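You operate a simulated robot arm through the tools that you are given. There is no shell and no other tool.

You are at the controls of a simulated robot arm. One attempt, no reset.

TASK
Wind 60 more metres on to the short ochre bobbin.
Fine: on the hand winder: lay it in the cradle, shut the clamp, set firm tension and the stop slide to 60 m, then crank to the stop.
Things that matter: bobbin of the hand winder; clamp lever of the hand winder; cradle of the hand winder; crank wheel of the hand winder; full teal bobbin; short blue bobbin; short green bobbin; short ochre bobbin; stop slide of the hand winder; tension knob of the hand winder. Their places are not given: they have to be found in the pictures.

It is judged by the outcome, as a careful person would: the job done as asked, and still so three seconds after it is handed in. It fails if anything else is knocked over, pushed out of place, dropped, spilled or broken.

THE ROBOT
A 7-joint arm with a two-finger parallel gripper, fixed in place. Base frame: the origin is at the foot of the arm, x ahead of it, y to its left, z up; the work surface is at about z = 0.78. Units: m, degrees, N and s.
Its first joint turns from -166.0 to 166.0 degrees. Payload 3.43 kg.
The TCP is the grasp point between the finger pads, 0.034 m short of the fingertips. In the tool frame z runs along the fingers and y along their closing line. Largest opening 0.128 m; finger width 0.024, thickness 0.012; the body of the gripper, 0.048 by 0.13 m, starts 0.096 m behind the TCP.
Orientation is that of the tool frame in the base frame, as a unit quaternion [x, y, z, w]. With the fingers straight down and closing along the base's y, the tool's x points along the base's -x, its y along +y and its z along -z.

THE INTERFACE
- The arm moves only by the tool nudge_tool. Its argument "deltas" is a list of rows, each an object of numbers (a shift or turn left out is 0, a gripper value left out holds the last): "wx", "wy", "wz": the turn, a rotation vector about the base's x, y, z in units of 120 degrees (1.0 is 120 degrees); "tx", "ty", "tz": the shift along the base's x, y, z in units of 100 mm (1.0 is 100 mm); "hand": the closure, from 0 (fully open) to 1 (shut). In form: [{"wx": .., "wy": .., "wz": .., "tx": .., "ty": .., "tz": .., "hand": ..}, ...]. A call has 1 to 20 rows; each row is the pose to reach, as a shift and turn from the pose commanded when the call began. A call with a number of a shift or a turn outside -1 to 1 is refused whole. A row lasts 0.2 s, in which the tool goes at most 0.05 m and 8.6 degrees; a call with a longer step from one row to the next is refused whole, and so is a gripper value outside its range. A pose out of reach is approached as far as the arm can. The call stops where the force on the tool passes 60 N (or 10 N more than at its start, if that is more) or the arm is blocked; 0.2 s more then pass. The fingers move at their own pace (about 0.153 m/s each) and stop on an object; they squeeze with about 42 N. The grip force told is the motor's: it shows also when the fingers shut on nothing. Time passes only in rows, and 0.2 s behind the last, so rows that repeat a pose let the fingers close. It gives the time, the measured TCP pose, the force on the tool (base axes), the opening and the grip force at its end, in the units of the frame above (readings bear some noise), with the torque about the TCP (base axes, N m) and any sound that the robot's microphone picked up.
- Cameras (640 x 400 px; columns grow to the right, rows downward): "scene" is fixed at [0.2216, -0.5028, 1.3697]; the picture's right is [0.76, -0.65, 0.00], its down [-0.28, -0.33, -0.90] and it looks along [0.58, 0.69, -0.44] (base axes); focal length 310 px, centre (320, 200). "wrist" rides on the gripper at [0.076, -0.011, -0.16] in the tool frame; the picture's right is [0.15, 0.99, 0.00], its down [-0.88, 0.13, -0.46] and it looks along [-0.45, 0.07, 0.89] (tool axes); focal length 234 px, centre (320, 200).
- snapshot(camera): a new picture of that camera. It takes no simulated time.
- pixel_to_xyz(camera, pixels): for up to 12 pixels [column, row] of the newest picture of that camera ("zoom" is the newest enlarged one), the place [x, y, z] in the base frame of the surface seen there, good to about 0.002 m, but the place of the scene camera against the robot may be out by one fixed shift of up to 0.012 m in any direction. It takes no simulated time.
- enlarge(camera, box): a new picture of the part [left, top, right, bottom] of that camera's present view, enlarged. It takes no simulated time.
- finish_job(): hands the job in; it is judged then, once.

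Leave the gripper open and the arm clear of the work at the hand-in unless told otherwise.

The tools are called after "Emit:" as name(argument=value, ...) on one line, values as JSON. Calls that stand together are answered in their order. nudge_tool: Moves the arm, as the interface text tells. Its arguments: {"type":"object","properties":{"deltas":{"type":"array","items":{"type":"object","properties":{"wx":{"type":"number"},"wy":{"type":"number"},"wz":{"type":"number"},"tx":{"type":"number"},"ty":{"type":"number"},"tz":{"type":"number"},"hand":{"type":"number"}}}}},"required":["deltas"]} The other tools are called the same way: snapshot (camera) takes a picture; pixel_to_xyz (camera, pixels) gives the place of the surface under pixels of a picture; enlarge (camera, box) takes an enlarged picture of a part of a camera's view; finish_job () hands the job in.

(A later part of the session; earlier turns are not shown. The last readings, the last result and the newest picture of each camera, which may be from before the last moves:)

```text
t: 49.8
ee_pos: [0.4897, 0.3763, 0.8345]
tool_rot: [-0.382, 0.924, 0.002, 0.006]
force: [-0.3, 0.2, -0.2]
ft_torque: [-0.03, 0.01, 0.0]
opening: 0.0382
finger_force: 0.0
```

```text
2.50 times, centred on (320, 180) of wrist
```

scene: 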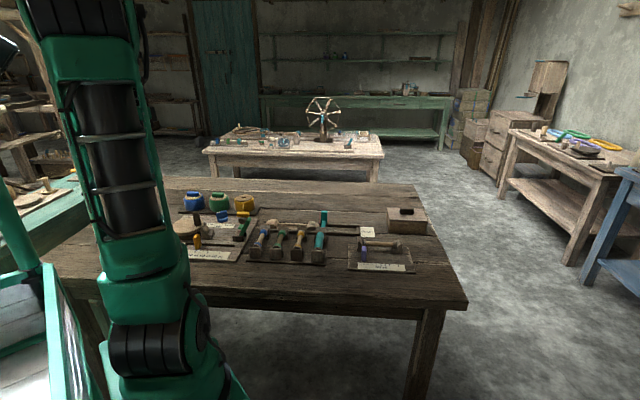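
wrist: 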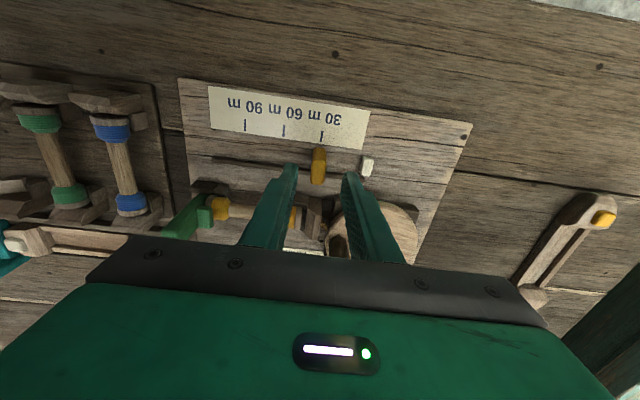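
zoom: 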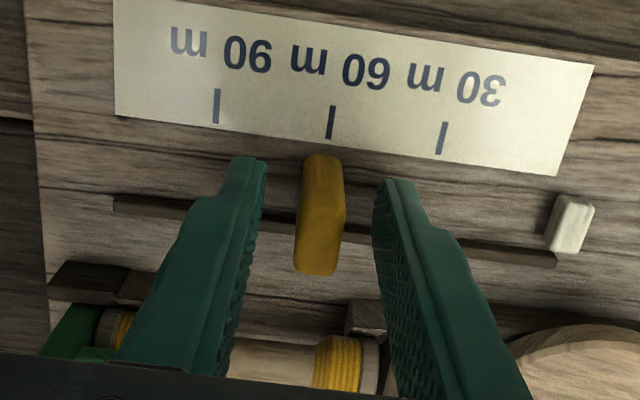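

Released; the slide stands near the 60 m tick. I rise and measure carefully.

Emit:
nudge_tool(deltas=[{"tz": 0.2}, {"tz": 0.5}, {"tz": 0.8}, {"tz": 1.0}, {"tz": 1.0}])

Emit:
enlarge(camera="wrist", box=[275, 90, 365, 160])

```text
t: 51.0
ee_pos: [0.4894, 0.3784, 0.9361]
tool_rot: [-0.381, 0.925, 0.003, 0.006]
force: [0.0, 0.0, 0.8]
ft_torque: [-0.01, -0.02, 0.01]
opening: 0.0384
finger_force: 0.0
```

```text
5.71 times, centred on (320, 125) of wrist
```

zoom: 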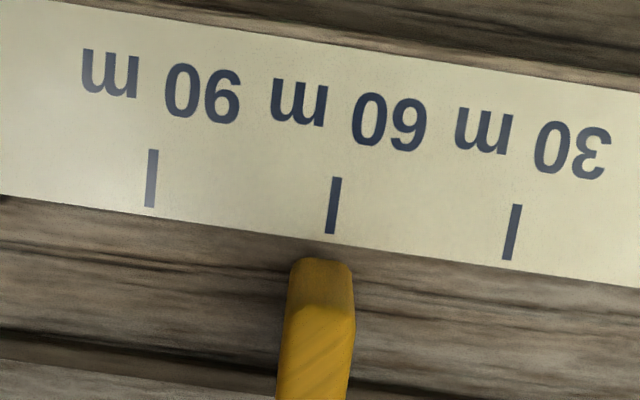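

Emit:
pixel_to_xyz(camera="zoom", pixels=[[334, 205], [331, 230], [511, 232], [152, 180], [321, 270], [321, 262], [291, 300], [350, 300], [322, 300], [315, 340], [283, 350], [347, 350]])

Emit:
enlarge(camera="wrist", box=[290, 120, 350, 180])

```text
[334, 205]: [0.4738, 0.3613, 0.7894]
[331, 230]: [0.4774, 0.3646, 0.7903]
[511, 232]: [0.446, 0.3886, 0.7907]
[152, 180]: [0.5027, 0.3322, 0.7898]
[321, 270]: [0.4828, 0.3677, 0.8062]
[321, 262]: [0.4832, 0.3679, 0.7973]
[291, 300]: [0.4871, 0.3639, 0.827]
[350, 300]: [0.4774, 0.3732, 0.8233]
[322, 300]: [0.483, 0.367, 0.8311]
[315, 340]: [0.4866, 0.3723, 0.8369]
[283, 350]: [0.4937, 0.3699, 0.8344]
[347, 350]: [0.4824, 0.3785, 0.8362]
```

```text
6.67 times, centred on (320, 150) of wrist
```

zoom: 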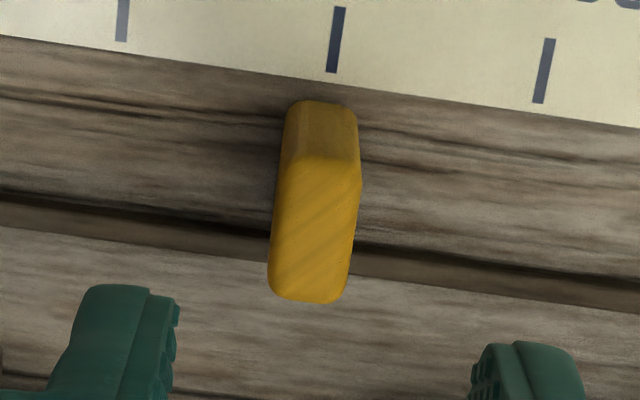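

By the tick line the slide sits about 1 mm beyond 60 m. I'll re-grip it and correct by −1 mm along its travel: lower first with this offset.

Emit:
nudge_tool(deltas=[{"tz": -0.3, "tx": -0.008, "ty": 0.008, "hand": 0.7}, {"tz": -0.6, "tx": -0.008, "ty": 0.008}, {"tz": -0.85, "tx": -0.008, "ty": 0.008}, {"tz": -1.0, "tx": -0.008, "ty": 0.008}, {"tz": -1.0, "tx": -0.008, "ty": 0.008}])

Emit:
nudge_tool(deltas=[{"hand": 0.8}, {"hand": 0.86}, {"hand": 1.0}, {"hand": 1.0}, {"hand": 1.0}, {"hand": 1.0}])

Emit:
enlarge(camera="wrist", box=[275, 110, 365, 180])

```text
t: 52.2
ee_pos: [0.4877, 0.3766, 0.8348]
tool_rot: [-0.381, 0.925, 0.002, 0.006]
force: [-0.2, 0.1, 0.0]
ft_torque: [0.03, -0.02, 0.0]
opening: 0.0383
finger_force: 0.0
```

```text
t: 53.6
ee_pos: [0.4889, 0.3765, 0.8344]
tool_rot: [-0.381, 0.925, 0.003, 0.006]
force: [0.0, -0.1, -2.4]
ft_torque: [-0.08, -0.18, 0.32]
opening: 0.0136
finger_force: 44.9
```

```text
5.71 times, centred on (320, 145) of wrist
```

zoom: 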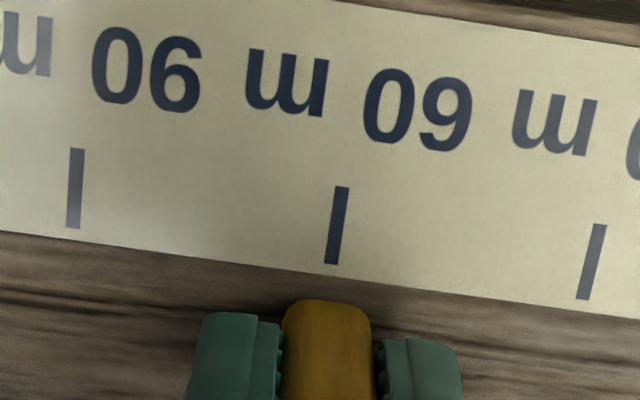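

Now the slide lines up with the 60 m tick within a fraction of a millimetre. I open and rise.

Emit:
nudge_tool(deltas=[{"hand": 0.88}, {"hand": 0.84}, {"hand": 0.78}, {"hand": 0.7}, {"hand": 0.7}])

Emit:
nudge_tool(deltas=[{"tz": 0.2}, {"tz": 0.5}, {"tz": 0.8}, {"tz": 1.0}, {"tz": 1.0}])

Emit:
enlarge(camera="wrist", box=[290, 110, 350, 170])

```text
t: 54.8
ee_pos: [0.4904, 0.3763, 0.8353]
tool_rot: [-0.381, 0.924, 0.003, 0.006]
force: [-0.3, 0.2, 0.4]
ft_torque: [0.0, 0.03, 0.01]
opening: 0.0387
finger_force: 0.0
```

```text
t: 56.0
ee_pos: [0.4896, 0.3783, 0.9347]
tool_rot: [-0.381, 0.925, 0.002, 0.005]
force: [0.5, 0.2, 0.3]
ft_torque: [-0.03, -0.01, -0.02]
opening: 0.0386
finger_force: 0.0
```

```text
6.67 times, centred on (320, 140) of wrist
```

zoom: 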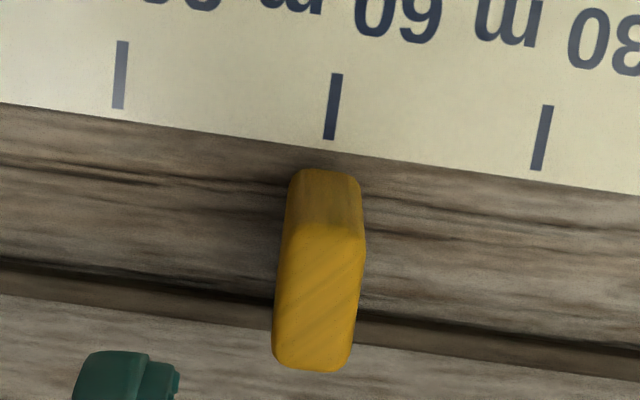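

The slide is exactly on the 60 m line. Now the crank: I move to view the wheel and its peg before gripping it.

Emit:
nudge_tool(deltas=[{"tx": -0.13, "ty": 0.24}, {"tx": -0.27, "ty": 0.48}, {"tx": -0.4, "ty": 0.71}, {"tx": -0.4, "ty": 0.71}])

Emit:
snapshot(camera="wrist")

Emit:
enlarge(camera="wrist", box=[250, 80, 410, 220])

```text
t: 57.0
ee_pos: [0.4477, 0.4476, 0.9346]
tool_rot: [-0.381, 0.925, 0.003, 0.006]
force: [-0.3, -0.1, -0.4]
ft_torque: [-0.02, 0.03, -0.03]
opening: 0.038
finger_force: 0.0
```

```text
taken
```

wrist: 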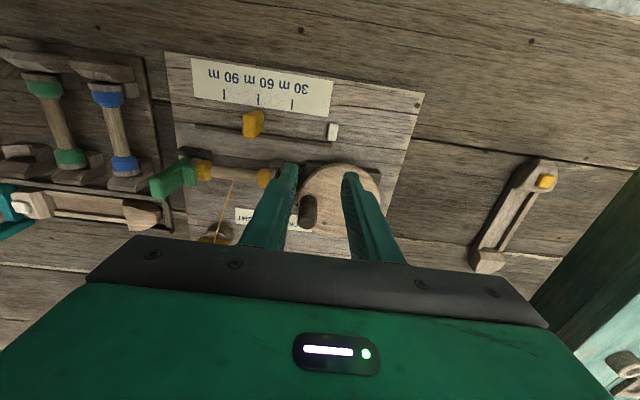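

```text
2.86 times, centred on (330, 150) of wrist
```

zoom: 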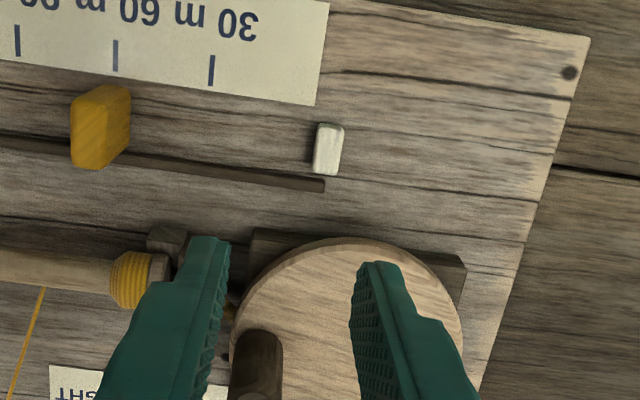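

Emit:
enlarge(camera="wrist", box=[280, 160, 350, 240])

```text
5.00 times, centred on (315, 200) of wrist
```

zoom: 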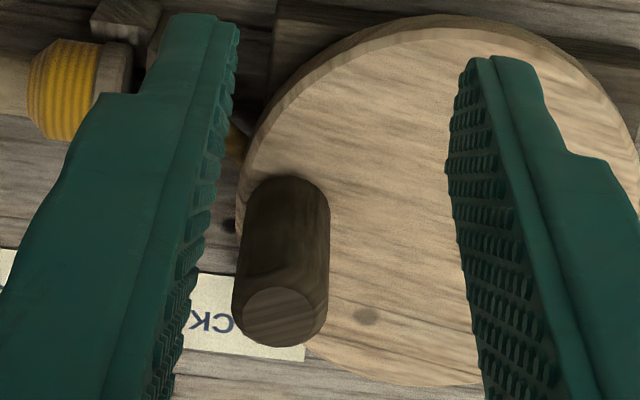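

Emit:
pixel_to_xyz(camera="zoom", pixels=[[278, 318], [245, 318], [312, 318], [278, 292], [278, 342], [245, 250], [328, 250], [290, 200], [420, 45], [620, 180], [400, 380], [250, 180]])

```text
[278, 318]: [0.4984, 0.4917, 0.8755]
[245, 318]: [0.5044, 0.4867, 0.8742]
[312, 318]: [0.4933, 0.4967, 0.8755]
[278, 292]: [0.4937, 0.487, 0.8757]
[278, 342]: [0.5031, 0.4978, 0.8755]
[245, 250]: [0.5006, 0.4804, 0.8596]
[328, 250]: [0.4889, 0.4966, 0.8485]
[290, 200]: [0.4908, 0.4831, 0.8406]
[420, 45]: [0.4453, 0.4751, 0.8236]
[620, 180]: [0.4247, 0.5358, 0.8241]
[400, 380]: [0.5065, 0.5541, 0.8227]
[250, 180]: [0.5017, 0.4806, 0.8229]
```

Peg axis is at about (0.4985, 0.492), ~20 mm thick, top z 0.876; wheel centre ≈ (0.470, 0.5185), so crank radius ≈ 39 mm. I move over the peg with the fingers open 31 mm.

Emit:
nudge_tool(deltas=[{"tx": 0.25, "ty": 0.22, "hand": 0.76}, {"tx": 0.508, "ty": 0.444}, {"tx": 0.508, "ty": 0.444}])

Emit:
snapshot(camera="wrist")

```text
t: 57.8
ee_pos: [0.4975, 0.494, 0.9348]
tool_rot: [-0.382, 0.924, 0.002, 0.006]
force: [-0.6, 0.5, -0.5]
ft_torque: [0.0, 0.0, 0.0]
opening: 0.0307
finger_force: 0.0
```

```text
taken
```

wrist: 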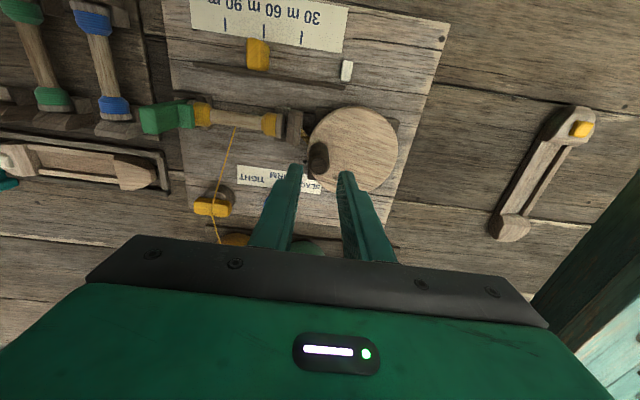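

The wheel is fully visible at (352,150). I use this to refine its centre.

Emit:
enlarge(camera="wrist", box=[295, 95, 415, 205])

```text
3.64 times, centred on (355, 150) of wrist
```

zoom: 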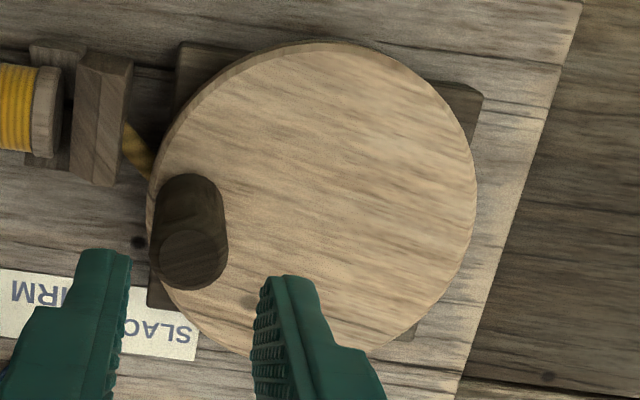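

Emit:
pixel_to_xyz(camera="zoom", pixels=[[300, 50], [370, 53], [430, 92], [465, 150], [472, 210], [455, 270], [420, 315], [375, 345], [200, 115], [165, 170], [175, 295], [220, 340]])

Emit:
pixel_to_xyz(camera="zoom", pixels=[[188, 258], [165, 258], [220, 262], [188, 235], [188, 285], [185, 190]])

```text
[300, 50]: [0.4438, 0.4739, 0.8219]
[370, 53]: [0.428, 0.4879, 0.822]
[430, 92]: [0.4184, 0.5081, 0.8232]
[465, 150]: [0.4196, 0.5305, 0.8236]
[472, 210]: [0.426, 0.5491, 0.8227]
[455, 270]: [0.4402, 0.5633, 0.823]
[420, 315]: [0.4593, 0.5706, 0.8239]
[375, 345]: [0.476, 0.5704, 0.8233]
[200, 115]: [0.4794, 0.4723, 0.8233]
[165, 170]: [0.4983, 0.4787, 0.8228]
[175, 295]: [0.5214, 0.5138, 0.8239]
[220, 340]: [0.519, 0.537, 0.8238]
```

```text
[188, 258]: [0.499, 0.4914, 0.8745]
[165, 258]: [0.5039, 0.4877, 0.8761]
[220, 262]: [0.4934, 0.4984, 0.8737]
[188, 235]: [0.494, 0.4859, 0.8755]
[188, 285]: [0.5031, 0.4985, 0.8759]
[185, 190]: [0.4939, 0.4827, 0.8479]
```

Refined: centre ≈ (0.4700, 0.5203), peg ≈ (0.4987, 0.4922), radius ≈ 40 mm. I lower to z≈0.870 around the peg.

Emit:
nudge_tool(deltas=[{"tz": -0.2, "tx": 0.005, "ty": -0.005}, {"tz": -0.4, "tx": 0.005, "ty": -0.005}, {"tz": -0.645, "tx": 0.005, "ty": -0.005}, {"tz": -0.645, "tx": 0.005, "ty": -0.005}])

Emit:
enlarge(camera="wrist", box=[240, 80, 400, 250])

```text
t: 58.8
ee_pos: [0.5008, 0.4929, 0.87]
tool_rot: [-0.381, 0.925, 0.003, 0.005]
force: [-0.3, 0.1, -0.7]
ft_torque: [-0.01, 0.0, -0.01]
opening: 0.0306
finger_force: 0.2
```

```text
2.35 times, centred on (320, 165) of wrist
```

zoom: 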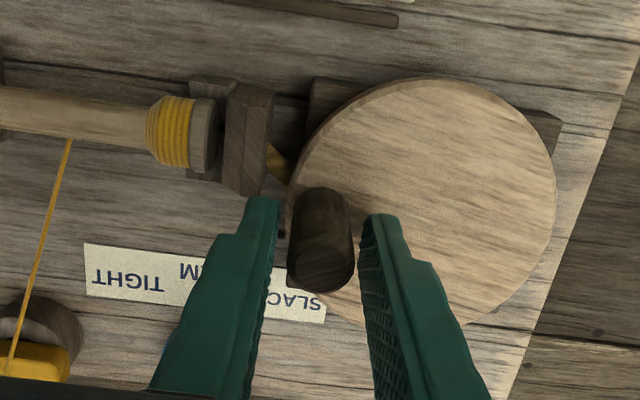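

The peg stands between the fingers. I close on it.

Emit:
nudge_tool(deltas=[{"hand": 0.82}, {"hand": 1.0}, {"hand": 1.0}, {"hand": 1.0}])

```text
t: 59.8
ee_pos: [0.5005, 0.4937, 0.8684]
tool_rot: [-0.381, 0.924, 0.002, 0.007]
force: [0.7, 0.8, -1.5]
ft_torque: [-0.56, -0.8, 0.02]
opening: 0.0215
finger_force: 45.3
```

Peg gripped (21.5 mm). I try a first clockwise arc of 36° (as seen from above) in three small steps and watch the force.

Emit:
nudge_tool(deltas=[{"tx": -0.031, "ty": -0.029, "hand": 1.0}, {"tx": -0.065, "ty": -0.054}, {"tx": -0.102, "ty": -0.075}, {"tx": -0.14, "ty": -0.0925}, {"tx": -0.221, "ty": -0.115}, {"tx": -0.221, "ty": -0.115}])

Emit:
snapshot(camera="wrist")

Emit:
enlarge(camera="scene", box=[166, 180, 276, 260])

```text
t: 61.2
ee_pos: [0.4779, 0.4833, 0.8704]
tool_rot: [-0.382, 0.924, 0.002, 0.005]
force: [-3.0, 20.7, -35.3]
ft_torque: [-0.18, -0.72, -0.04]
opening: 0.0211
finger_force: 44.9
```

```text
taken
```

wrist: 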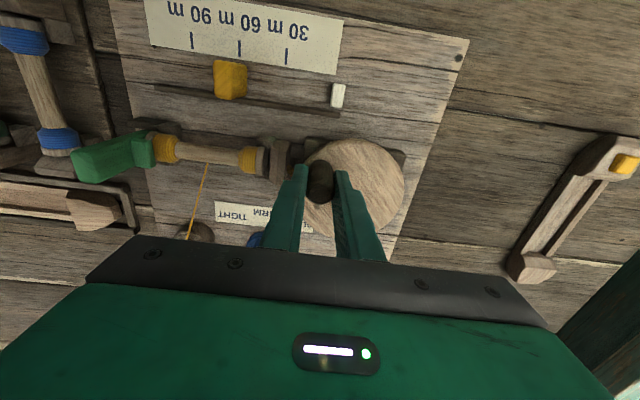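

```text
5.00 times, centred on (221, 220) of scene
```

zoom: 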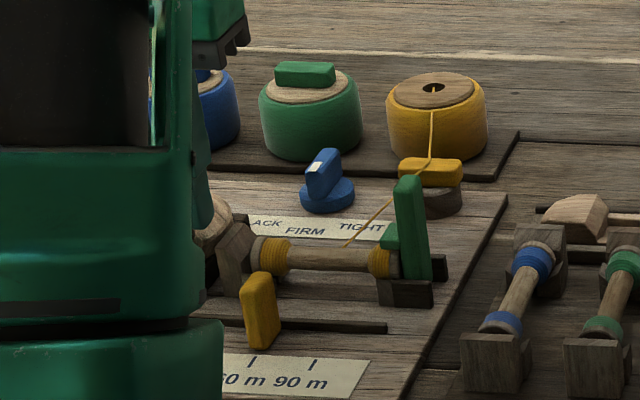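

The wheel turns with little resistance; there's a downward pull (-35 N) and a radial 20 N, so I trim z by −2 mm and use a slightly smaller radius, and go on clockwise by 60°.

Emit:
nudge_tool(deltas=[{"tx": 0.0, "ty": 0.008, "tz": -0.02, "hand": 1.0}, {"tx": -0.062, "ty": 0.005, "tz": -0.02}, {"tx": -0.124, "ty": 0.006, "tz": -0.02}, {"tx": -0.187, "ty": 0.025, "tz": -0.02}, {"tx": -0.249, "ty": 0.053, "tz": -0.02}, {"tx": -0.3, "ty": 0.092, "tz": -0.02}, {"tx": -0.351, "ty": 0.14, "tz": -0.02}, {"tx": -0.351, "ty": 0.14, "tz": -0.02}])

Emit:
snapshot(camera="wrist")

Emit:
enlarge(camera="scene", box=[200, 200, 260, 250])

```text
t: 63.0
ee_pos: [0.4419, 0.4932, 0.8694]
tool_rot: [-0.381, 0.924, 0.003, 0.005]
force: [-3.8, -2.6, 15.8]
ft_torque: [-0.79, -0.53, 0.02]
opening: 0.0213
finger_force: 45.2
```

```text
taken
```

wrist: 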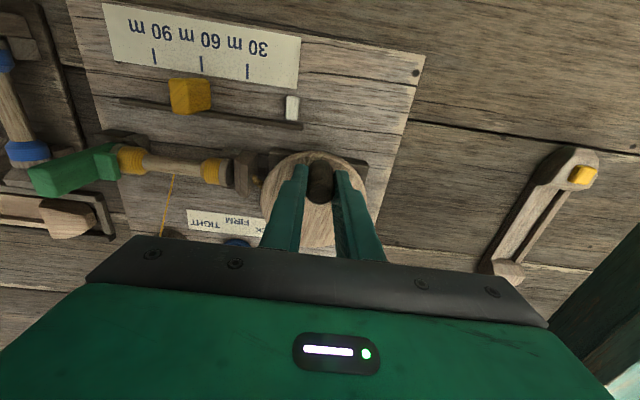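

```text
8.00 times, centred on (230, 225) of scene
```

zoom: 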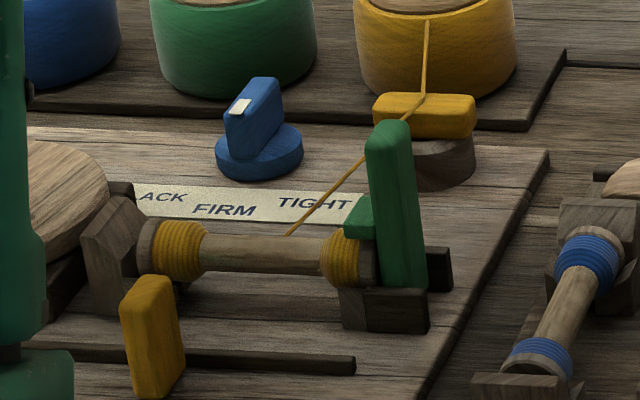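

Forces are small; the crank turns well. I continue clockwise half a turn further (20° per row).

Emit:
nudge_tool(deltas=[{"tx": -0.066, "ty": 0.116, "tz": 0.01, "hand": 1.0}, {"tx": -0.088, "ty": 0.248, "tz": 0.01}, {"tx": -0.063, "ty": 0.38, "tz": 0.01}, {"tx": 0.005, "ty": 0.495, "tz": 0.01}, {"tx": 0.108, "ty": 0.58, "tz": 0.01}, {"tx": 0.234, "ty": 0.625, "tz": 0.01}, {"tx": 0.368, "ty": 0.623, "tz": 0.01}, {"tx": 0.493, "ty": 0.577, "tz": 0.01}, {"tx": 0.594, "ty": 0.49, "tz": 0.01}])

Emit:
snapshot(camera="wrist")

Emit:
enlarge(camera="scene", box=[200, 200, 260, 250])

```text
t: 65.0
ee_pos: [0.5035, 0.5432, 0.8705]
tool_rot: [-0.381, 0.924, 0.002, 0.006]
force: [-4.5, -2.7, 27.4]
ft_torque: [-0.55, 0.33, 0.01]
opening: 0.0209
finger_force: 45.0
```

```text
taken
```

wrist: 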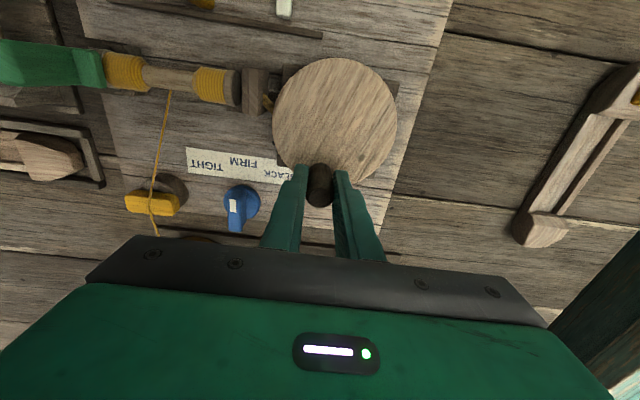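

```text
8.00 times, centred on (230, 225) of scene
```

zoom: 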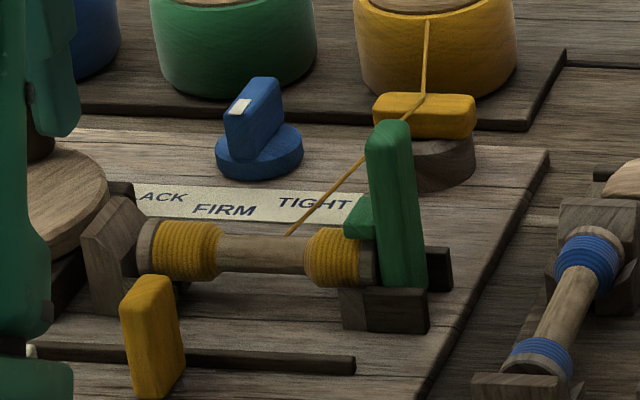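

Winding works: the ochre windings grow inward from both ends. I continue clockwise another half turn, with a small z trim.

Emit:
nudge_tool(deltas=[{"tx": 0.066, "ty": -0.116, "tz": 0.015, "hand": 1.0}, {"tx": 0.088, "ty": -0.248, "tz": 0.015}, {"tx": 0.064, "ty": -0.38, "tz": 0.01}, {"tx": -0.004, "ty": -0.495, "tz": 0.01}, {"tx": -0.107, "ty": -0.58, "tz": 0.0}, {"tx": -0.234, "ty": -0.625, "tz": -0.01}, {"tx": -0.367, "ty": -0.623, "tz": -0.01}, {"tx": -0.492, "ty": -0.577, "tz": -0.005}, {"tx": -0.594, "ty": -0.49, "tz": 0.0}])

Emit:
snapshot(camera="wrist")

Emit:
enlarge(camera="scene", box=[200, 200, 260, 250])

```text
t: 67.0
ee_pos: [0.4385, 0.4954, 0.8691]
tool_rot: [-0.384, 0.923, 0.002, 0.003]
force: [-27.2, -21.1, 1.4]
ft_torque: [-0.62, 0.57, 0.02]
opening: 0.021
finger_force: 44.8
```

```text
taken
```

wrist: 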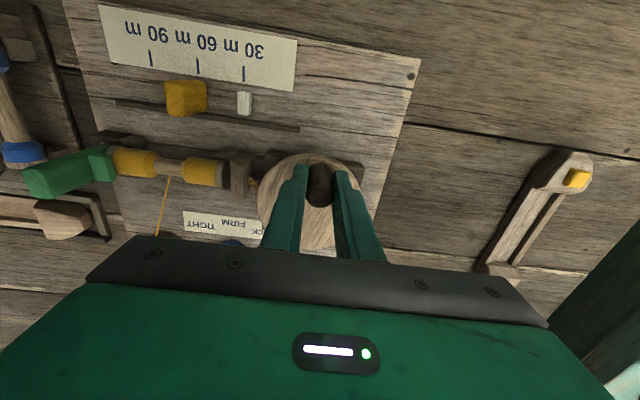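

```text
8.00 times, centred on (230, 225) of scene
```

zoom: 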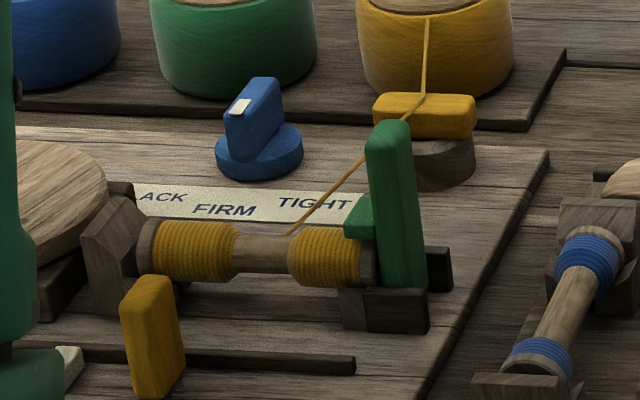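

A white traveller block is moving along the rail toward the stop slide as I crank. I check how far it has come.

Emit:
enlarge(camera="wrist", box=[130, 50, 310, 150])

Emit:
pixel_to_xyz(camera="wrist", pixels=[[245, 103], [239, 103], [251, 103], [243, 73], [198, 67], [185, 100], [204, 100], [192, 98]])

```text
3.56 times, centred on (220, 100) of wrist
```

zoom: 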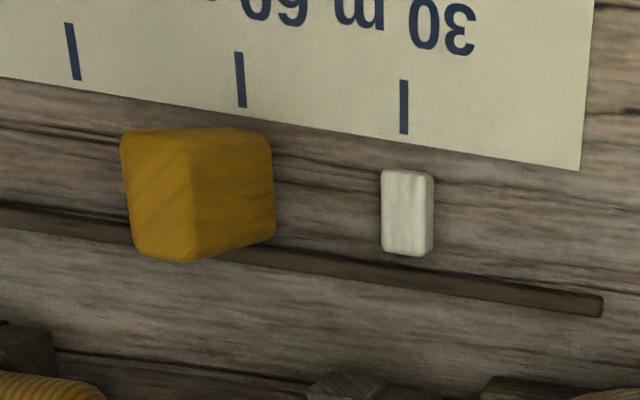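

```text
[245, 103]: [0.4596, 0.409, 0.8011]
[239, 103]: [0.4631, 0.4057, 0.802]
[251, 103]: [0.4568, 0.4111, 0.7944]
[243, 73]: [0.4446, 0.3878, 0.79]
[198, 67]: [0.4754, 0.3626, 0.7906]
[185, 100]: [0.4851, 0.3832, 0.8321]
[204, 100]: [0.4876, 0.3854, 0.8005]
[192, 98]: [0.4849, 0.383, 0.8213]
```

The traveller is at u≈0.036; it will meet the slide after roughly 270–300° more. I continue clockwise another half turn.

Emit:
nudge_tool(deltas=[{"tx": -0.066, "ty": 0.116, "tz": 0.0, "hand": 1.0}, {"tx": -0.088, "ty": 0.248, "tz": 0.005}, {"tx": -0.063, "ty": 0.38, "tz": 0.005}, {"tx": 0.005, "ty": 0.495, "tz": 0.01}, {"tx": 0.108, "ty": 0.58, "tz": 0.015}, {"tx": 0.234, "ty": 0.625, "tz": 0.02}, {"tx": 0.368, "ty": 0.623, "tz": 0.02}, {"tx": 0.493, "ty": 0.577, "tz": 0.025}, {"tx": 0.594, "ty": 0.49, "tz": 0.03}])

Emit:
snapshot(camera="wrist")

Emit:
enlarge(camera="scene", box=[190, 200, 260, 260])

```text
t: 69.0
ee_pos: [0.5019, 0.5418, 0.8725]
tool_rot: [-0.381, 0.924, 0.0, 0.003]
force: [-8.3, -5.3, -16.7]
ft_torque: [-0.11, 0.18, -0.02]
opening: 0.0212
finger_force: 45.0
```

```text
taken
```

wrist: 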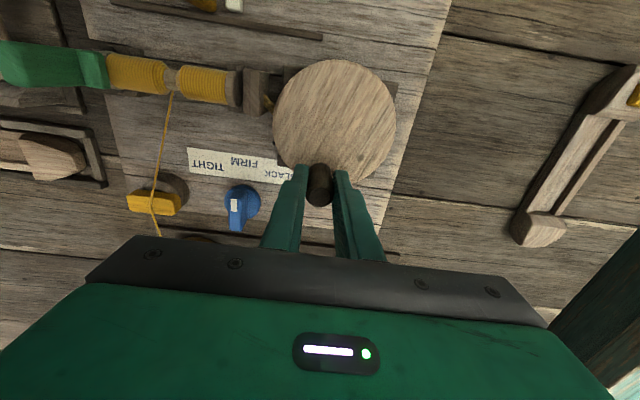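

```text
6.67 times, centred on (225, 230) of scene
```

zoom: 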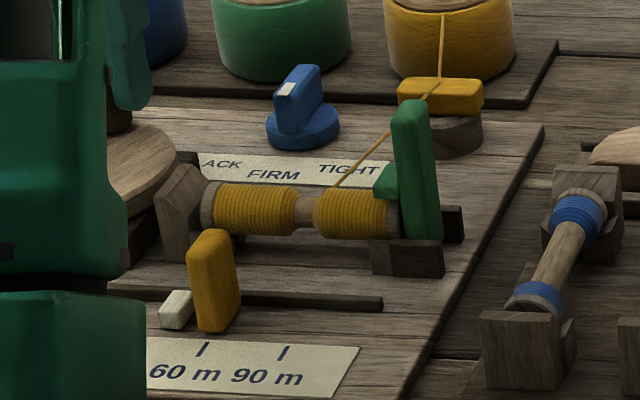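

The white traveller is now near the slide. I continue in smaller steps (10° per row), 40° first, watching the force.

Emit:
nudge_tool(deltas=[{"tx": 0.038, "ty": -0.055, "tz": -0.01, "hand": 1.0}, {"tx": 0.066, "ty": -0.116, "tz": -0.01}, {"tx": 0.083, "ty": -0.181, "tz": -0.01}, {"tx": 0.088, "ty": -0.248, "tz": -0.01}])

Emit:
enlarge(camera="scene", box=[190, 210, 250, 260])

```text
t: 70.0
ee_pos: [0.5089, 0.5194, 0.873]
tool_rot: [-0.383, 0.924, 0.002, 0.006]
force: [-23.9, 0.5, -6.2]
ft_torque: [-1.08, 0.85, -0.03]
opening: 0.0208
finger_force: 44.8
```

```text
8.00 times, centred on (220, 235) of scene
```

zoom: 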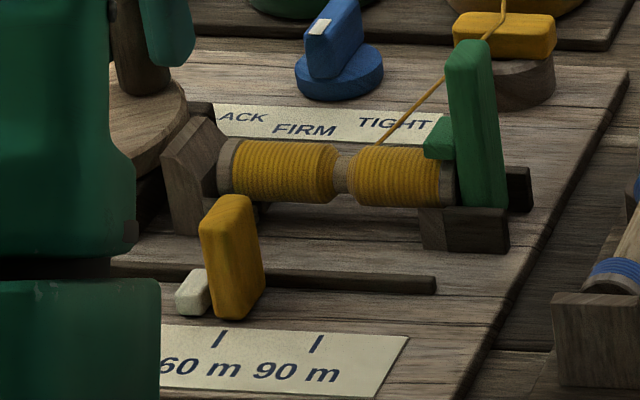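

No tangential resistance yet. Another 20°, easing the radius by 1.5 mm.

Emit:
nudge_tool(deltas=[{"tx": -0.018, "ty": -0.033, "hand": 1.0}, {"tx": -0.021, "ty": -0.067}, {"tx": -0.03, "ty": -0.1}, {"tx": -0.039, "ty": -0.132}])

Emit:
enlarge(camera="scene", box=[190, 210, 250, 260])

Emit:
snapshot(camera="wrist")

```text
t: 71.0
ee_pos: [0.5069, 0.5061, 0.8728]
tool_rot: [-0.382, 0.924, 0.004, 0.006]
force: [-18.3, 6.3, -3.7]
ft_torque: [0.73, -0.6, -0.01]
opening: 0.0209
finger_force: 45.2
```

```text
8.00 times, centred on (220, 235) of scene
```

zoom: 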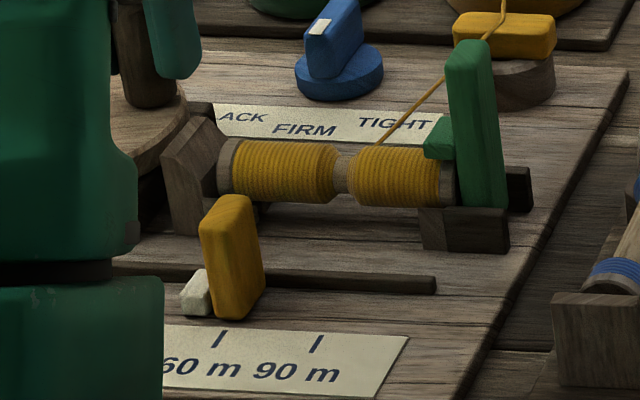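

```text
taken
```

wrist: 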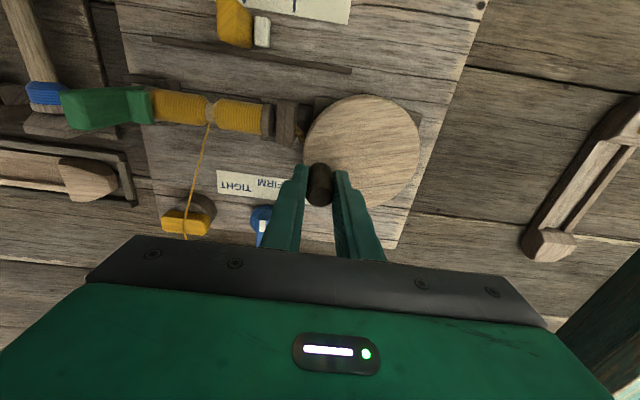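

Emit:
enlarge(camera="wrist", box=[200, 0, 300, 60])

```text
6.40 times, centred on (250, 30) of wrist
```

zoom: 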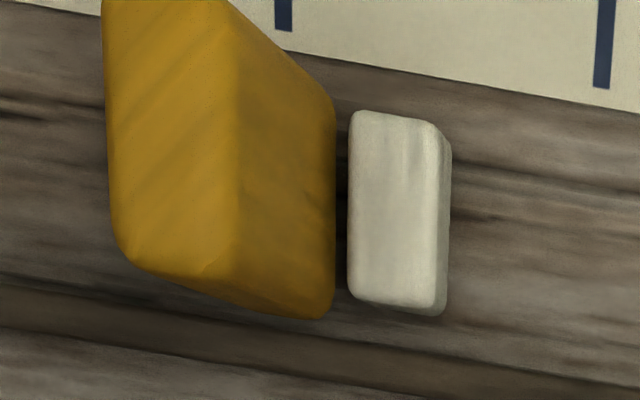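

A gap of about 1.7 mm remains between traveller and slide (~15–20° of crank). I go on with 5° rows, 15° now.

Emit:
nudge_tool(deltas=[{"tx": -0.024, "ty": -0.027, "hand": 1.0}, {"tx": -0.04, "ty": -0.0565}, {"tx": -0.058, "ty": -0.085}, {"tx": -0.058, "ty": -0.085}])

Emit:
enlarge(camera="wrist", box=[190, 0, 310, 80])

```text
t: 72.0
ee_pos: [0.5023, 0.497, 0.8732]
tool_rot: [-0.38, 0.925, 0.002, 0.006]
force: [-5.2, 3.4, 0.5]
ft_torque: [0.49, -0.33, -0.01]
opening: 0.0207
finger_force: 45.3
```

```text
5.00 times, centred on (250, 40) of wrist
```

zoom: 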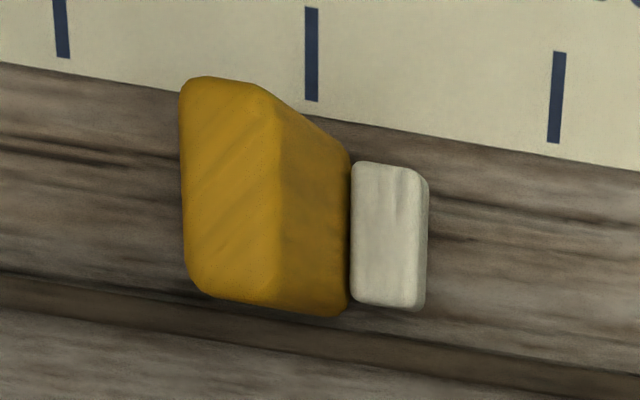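

Almost touching (≈0.4 mm). I go 10° more slowly and watch for the stop.

Emit:
nudge_tool(deltas=[{"tx": -0.01, "ty": -0.013, "hand": 1.0}, {"tx": -0.021, "ty": -0.0265}, {"tx": -0.032, "ty": -0.039}, {"tx": -0.0436, "ty": -0.0511}, {"tx": -0.0436, "ty": -0.0511}])

Emit:
enlarge(camera="wrist", box=[190, 0, 310, 80])

```text
t: 73.2
ee_pos: [0.5005, 0.4923, 0.8725]
tool_rot: [-0.381, 0.925, 0.004, 0.009]
force: [21.0, 29.2, 6.2]
ft_torque: [0.39, -0.75, 0.0]
opening: 0.0209
finger_force: 44.6
```

```text
5.00 times, centred on (250, 40) of wrist
```

zoom: 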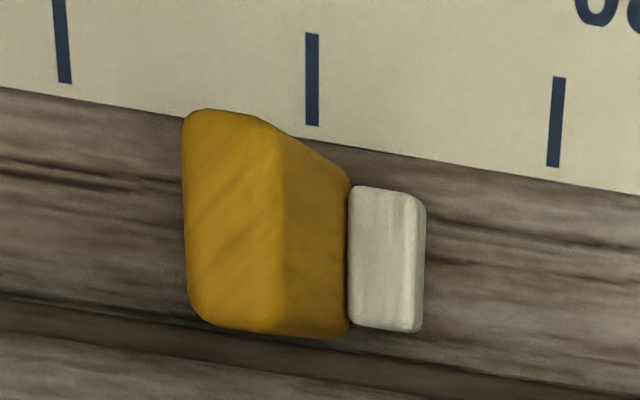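

The tool now meets 36 N opposing the turn and the traveller is against the slide: the stop is reached after two turns. The slide is still on the 60 m tick. I open the fingers.

Emit:
nudge_tool(deltas=[{"hand": 0.83}, {"hand": 0.8}, {"hand": 0.76}, {"hand": 0.76}])

Emit:
enlarge(camera="wrist", box=[180, 0, 400, 240])

```text
t: 74.2
ee_pos: [0.4978, 0.4913, 0.8717]
tool_rot: [-0.381, 0.924, 0.003, 0.006]
force: [0.6, 0.6, 0.1]
ft_torque: [0.0, 0.0, -0.04]
opening: 0.031
finger_force: 0.0
```

```text
1.67 times, centred on (290, 120) of wrist
```

zoom: 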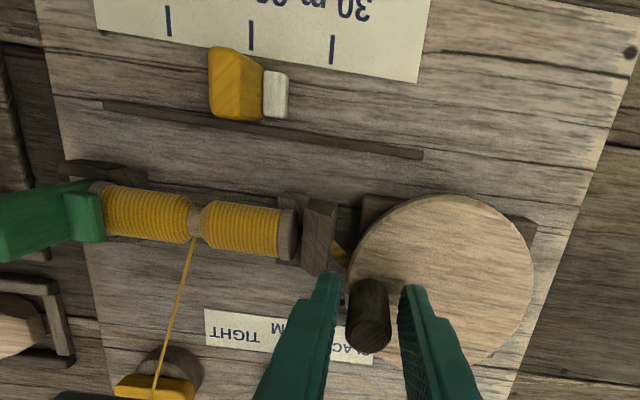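

The peg is free and the traveller is against the slide; the bobbin is well filled. I rise straight up and inspect.

Emit:
nudge_tool(deltas=[{"tz": 0.2}, {"tz": 0.45}, {"tz": 0.75}, {"tz": 1.0}, {"tz": 1.0}])

Emit:
nudge_tool(deltas=[{"tz": 0.2, "tx": -0.2, "ty": -0.2, "hand": 0.0}, {"tz": 0.45, "tx": -0.4, "ty": -0.4}, {"tz": 0.7, "tx": -0.5, "ty": -0.5}, {"tz": 0.7, "tx": -0.5, "ty": -0.5}])

Emit:
snapshot(camera="wrist")

Emit:
enlarge(camera="wrist", box=[230, 110, 430, 260])

Emit:
snapshot(camera="scene")

```text
t: 75.4
ee_pos: [0.4985, 0.491, 0.9717]
tool_rot: [-0.381, 0.924, 0.003, 0.005]
force: [0.6, -0.7, 0.6]
ft_torque: [-0.01, -0.01, 0.01]
opening: 0.0308
finger_force: 0.0
```

```text
t: 76.4
ee_pos: [0.4492, 0.4398, 1.0434]
tool_rot: [-0.381, 0.925, 0.003, 0.005]
force: [0.3, 0.5, -0.9]
ft_torque: [0.0, -0.02, -0.01]
opening: 0.1279
finger_force: 0.0
```

```text
taken
```

wrist: 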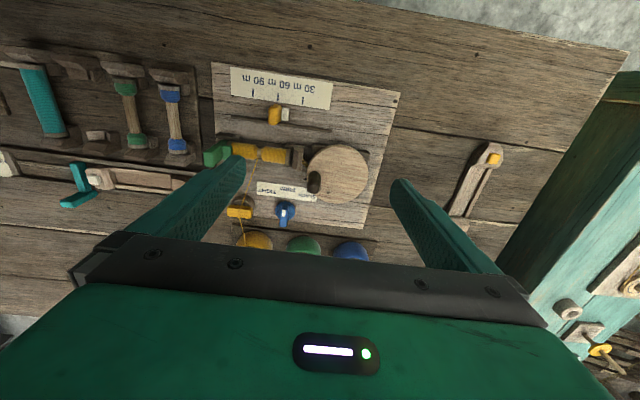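

```text
2.67 times, centred on (330, 185) of wrist
```

zoom: 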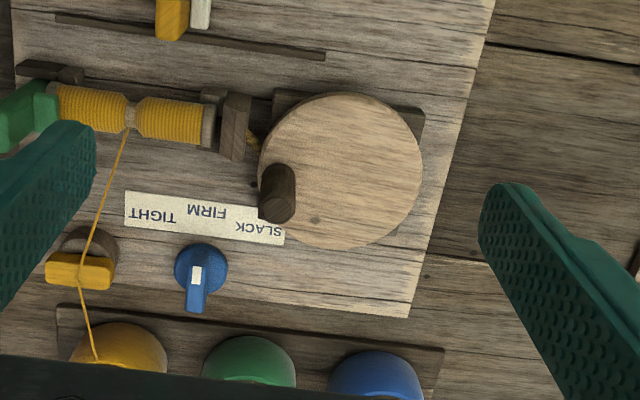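

```text
taken
```

scene: 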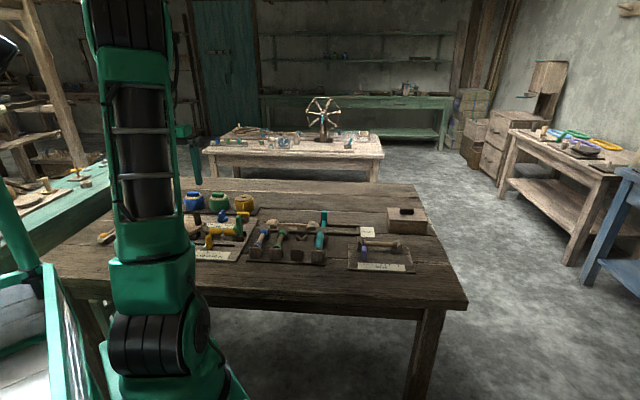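

Everything stands in place. I zoom at the traveller and slide, and at the scene's winder and rack, for a last check.

Emit:
enlarge(camera="wrist", box=[250, 85, 310, 135])

Emit:
enlarge(camera="scene", box=[180, 185, 290, 265])

Emit:
enlarge(camera="scene", box=[240, 190, 440, 280])

```text
8.00 times, centred on (280, 110) of wrist
```

zoom: 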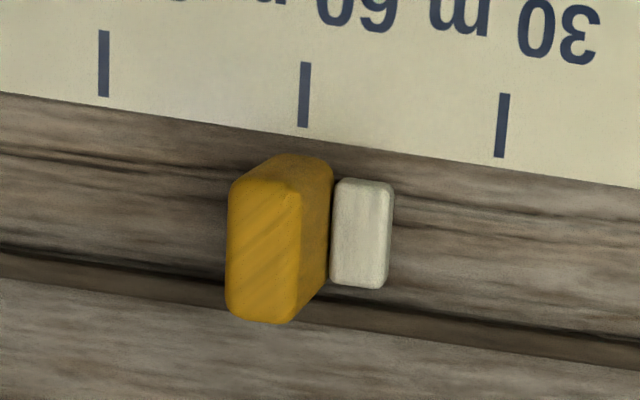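

```text
5.00 times, centred on (235, 225) of scene
```

zoom: 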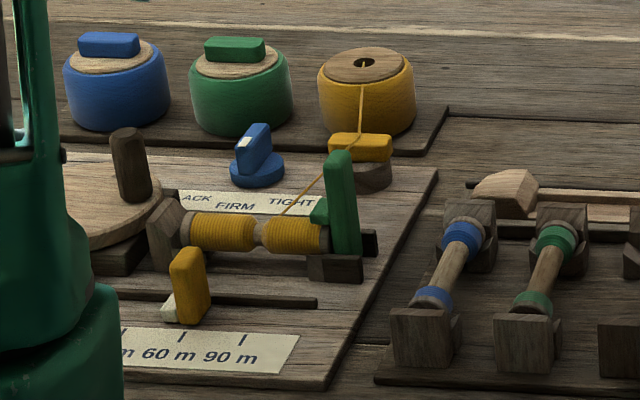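

```text
3.20 times, centred on (340, 235) of scene
```

zoom: 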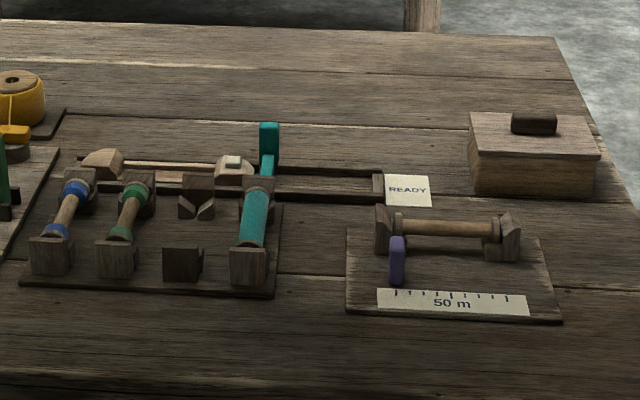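

Emit:
enlarge(camera="wrist", box=[285, 150, 345, 210])

```text
6.67 times, centred on (315, 180) of wrist
```

zoom: 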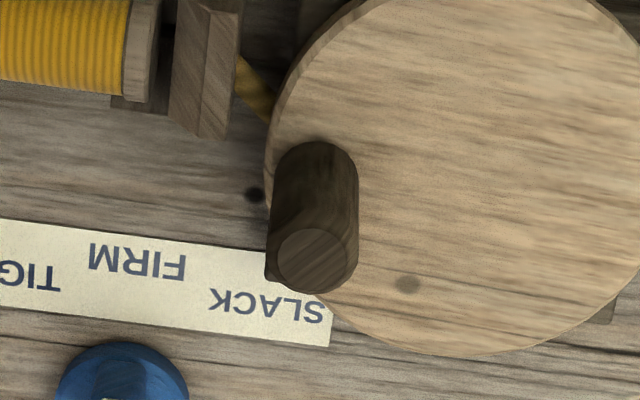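

Emit:
pixel_to_xyz(camera="zoom", pixels=[[311, 260], [282, 260], [340, 260], [311, 235], [311, 286], [407, 284]])

```text
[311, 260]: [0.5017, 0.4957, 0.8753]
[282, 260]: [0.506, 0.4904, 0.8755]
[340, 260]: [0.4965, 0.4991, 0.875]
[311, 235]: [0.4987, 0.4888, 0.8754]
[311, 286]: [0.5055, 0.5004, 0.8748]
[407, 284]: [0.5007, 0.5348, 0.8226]
```

The peg seems to stand ~5° short of its starting angle. To be sure that the stop is really reached, I'll press the peg clockwise once more with closed fingers from its far side. First move there, high up.

Emit:
nudge_tool(deltas=[{"tx": 0.25, "ty": 0.26, "hand": 1.0}, {"tx": 0.5, "ty": 0.53, "tz": -0.2}, {"tx": 0.77, "ty": 0.8, "tz": -0.5}, {"tx": 0.77, "ty": 0.8, "tz": -0.7}, {"tx": 0.77, "ty": 0.8, "tz": -0.7}])

Emit:
snapshot(camera="wrist")

```text
t: 77.6
ee_pos: [0.524, 0.5216, 0.9714]
tool_rot: [-0.381, 0.925, 0.004, 0.005]
force: [-0.1, 0.7, -0.3]
ft_torque: [-0.02, 0.0, 0.01]
opening: 0.0
finger_force: 33.2
```

```text
taken
```

wrist: 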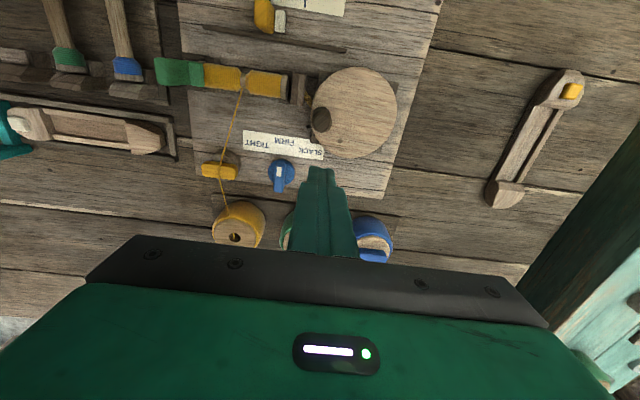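

Position is right: 12 mm behind the peg. I lower to z≈0.872.

Emit:
nudge_tool(deltas=[{"tz": -0.3, "hand": 1.0}, {"tz": -0.6}, {"tz": -0.85}, {"tz": -0.99}, {"tz": -0.99}])

Emit:
enlarge(camera="wrist", box=[220, 60, 420, 260])

```text
t: 78.8
ee_pos: [0.5238, 0.5213, 0.8729]
tool_rot: [-0.381, 0.924, 0.002, 0.005]
force: [0.2, -0.2, 0.5]
ft_torque: [0.03, -0.04, 0.02]
opening: 0.0001
finger_force: 32.7
```

```text
2.00 times, centred on (320, 160) of wrist
```

zoom: 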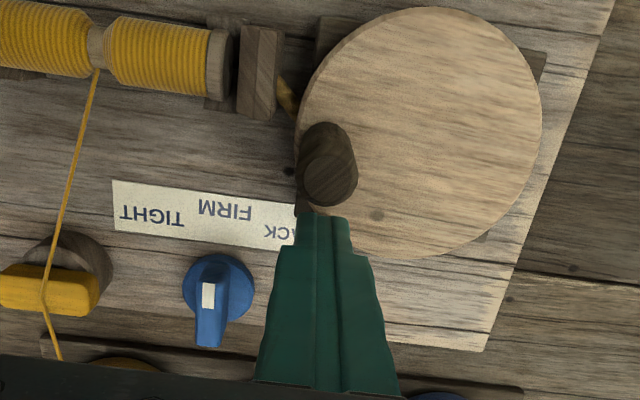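

The fingers are just behind the peg. I push toward −v in small steps: 12 mm to touch, then a few mm more.

Emit:
nudge_tool(deltas=[{"tx": -0.04, "ty": -0.04, "hand": 1.0}, {"tx": -0.075, "ty": -0.075}, {"tx": -0.09, "ty": -0.09}, {"tx": -0.09, "ty": -0.09}])

Emit:
nudge_tool(deltas=[{"tx": -0.007, "ty": -0.007, "hand": 1.0}, {"tx": -0.014, "ty": -0.014}, {"tx": -0.014, "ty": -0.014}])

```text
t: 79.8
ee_pos: [0.5172, 0.5128, 0.8729]
tool_rot: [-0.381, 0.924, 0.003, 0.006]
force: [1.6, 0.5, -0.5]
ft_torque: [0.01, -0.01, 0.01]
opening: 0.0
finger_force: 32.9
```

```text
t: 80.6
ee_pos: [0.5156, 0.5111, 0.8739]
tool_rot: [-0.38, 0.925, 0.003, 0.006]
force: [19.1, 17.1, -7.2]
ft_torque: [-0.01, -0.03, 0.11]
opening: 0.0
finger_force: 33.0
```

Two mm of further command raised the force to 26 N with no free travel: the crank is at the stop. One more mm to confirm, then I withdraw.

Emit:
nudge_tool(deltas=[{"tx": -0.007, "ty": -0.007, "hand": 1.0}, {"tx": -0.007, "ty": -0.007}])

Emit:
nudge_tool(deltas=[{"tx": 0.04, "ty": 0.04, "hand": 1.0}, {"tx": 0.1, "ty": 0.1}, {"tx": 0.1, "ty": 0.1, "tz": 0.3}, {"tx": 0.1, "ty": 0.1, "tz": 0.65}, {"tx": 0.1, "ty": 0.1, "tz": 1.0}, {"tx": 0.1, "ty": 0.1, "tz": 1.0}])

Emit:
snapshot(camera="wrist")

```text
t: 81.2
ee_pos: [0.5153, 0.5126, 0.8732]
tool_rot: [-0.38, 0.925, 0.003, 0.007]
force: [29.3, 27.3, -8.8]
ft_torque: [-0.21, -0.2, 0.14]
opening: 0.0002
finger_force: 33.1
```

```text
t: 82.6
ee_pos: [0.5241, 0.522, 0.9732]
tool_rot: [-0.381, 0.925, 0.003, 0.006]
force: [0.2, 0.3, 1.3]
ft_torque: [0.02, 0.0, -0.01]
opening: 0.0
finger_force: 33.0
```

```text
taken
```

wrist: 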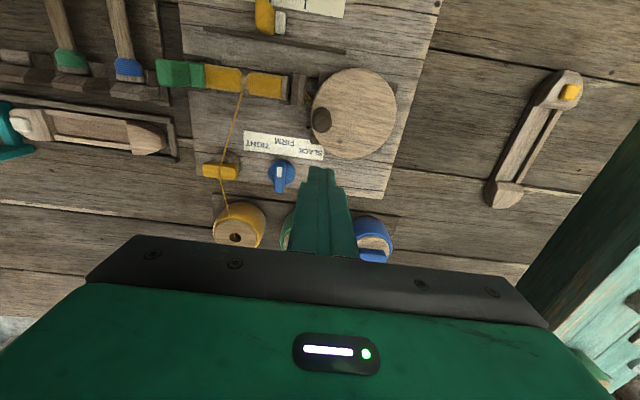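

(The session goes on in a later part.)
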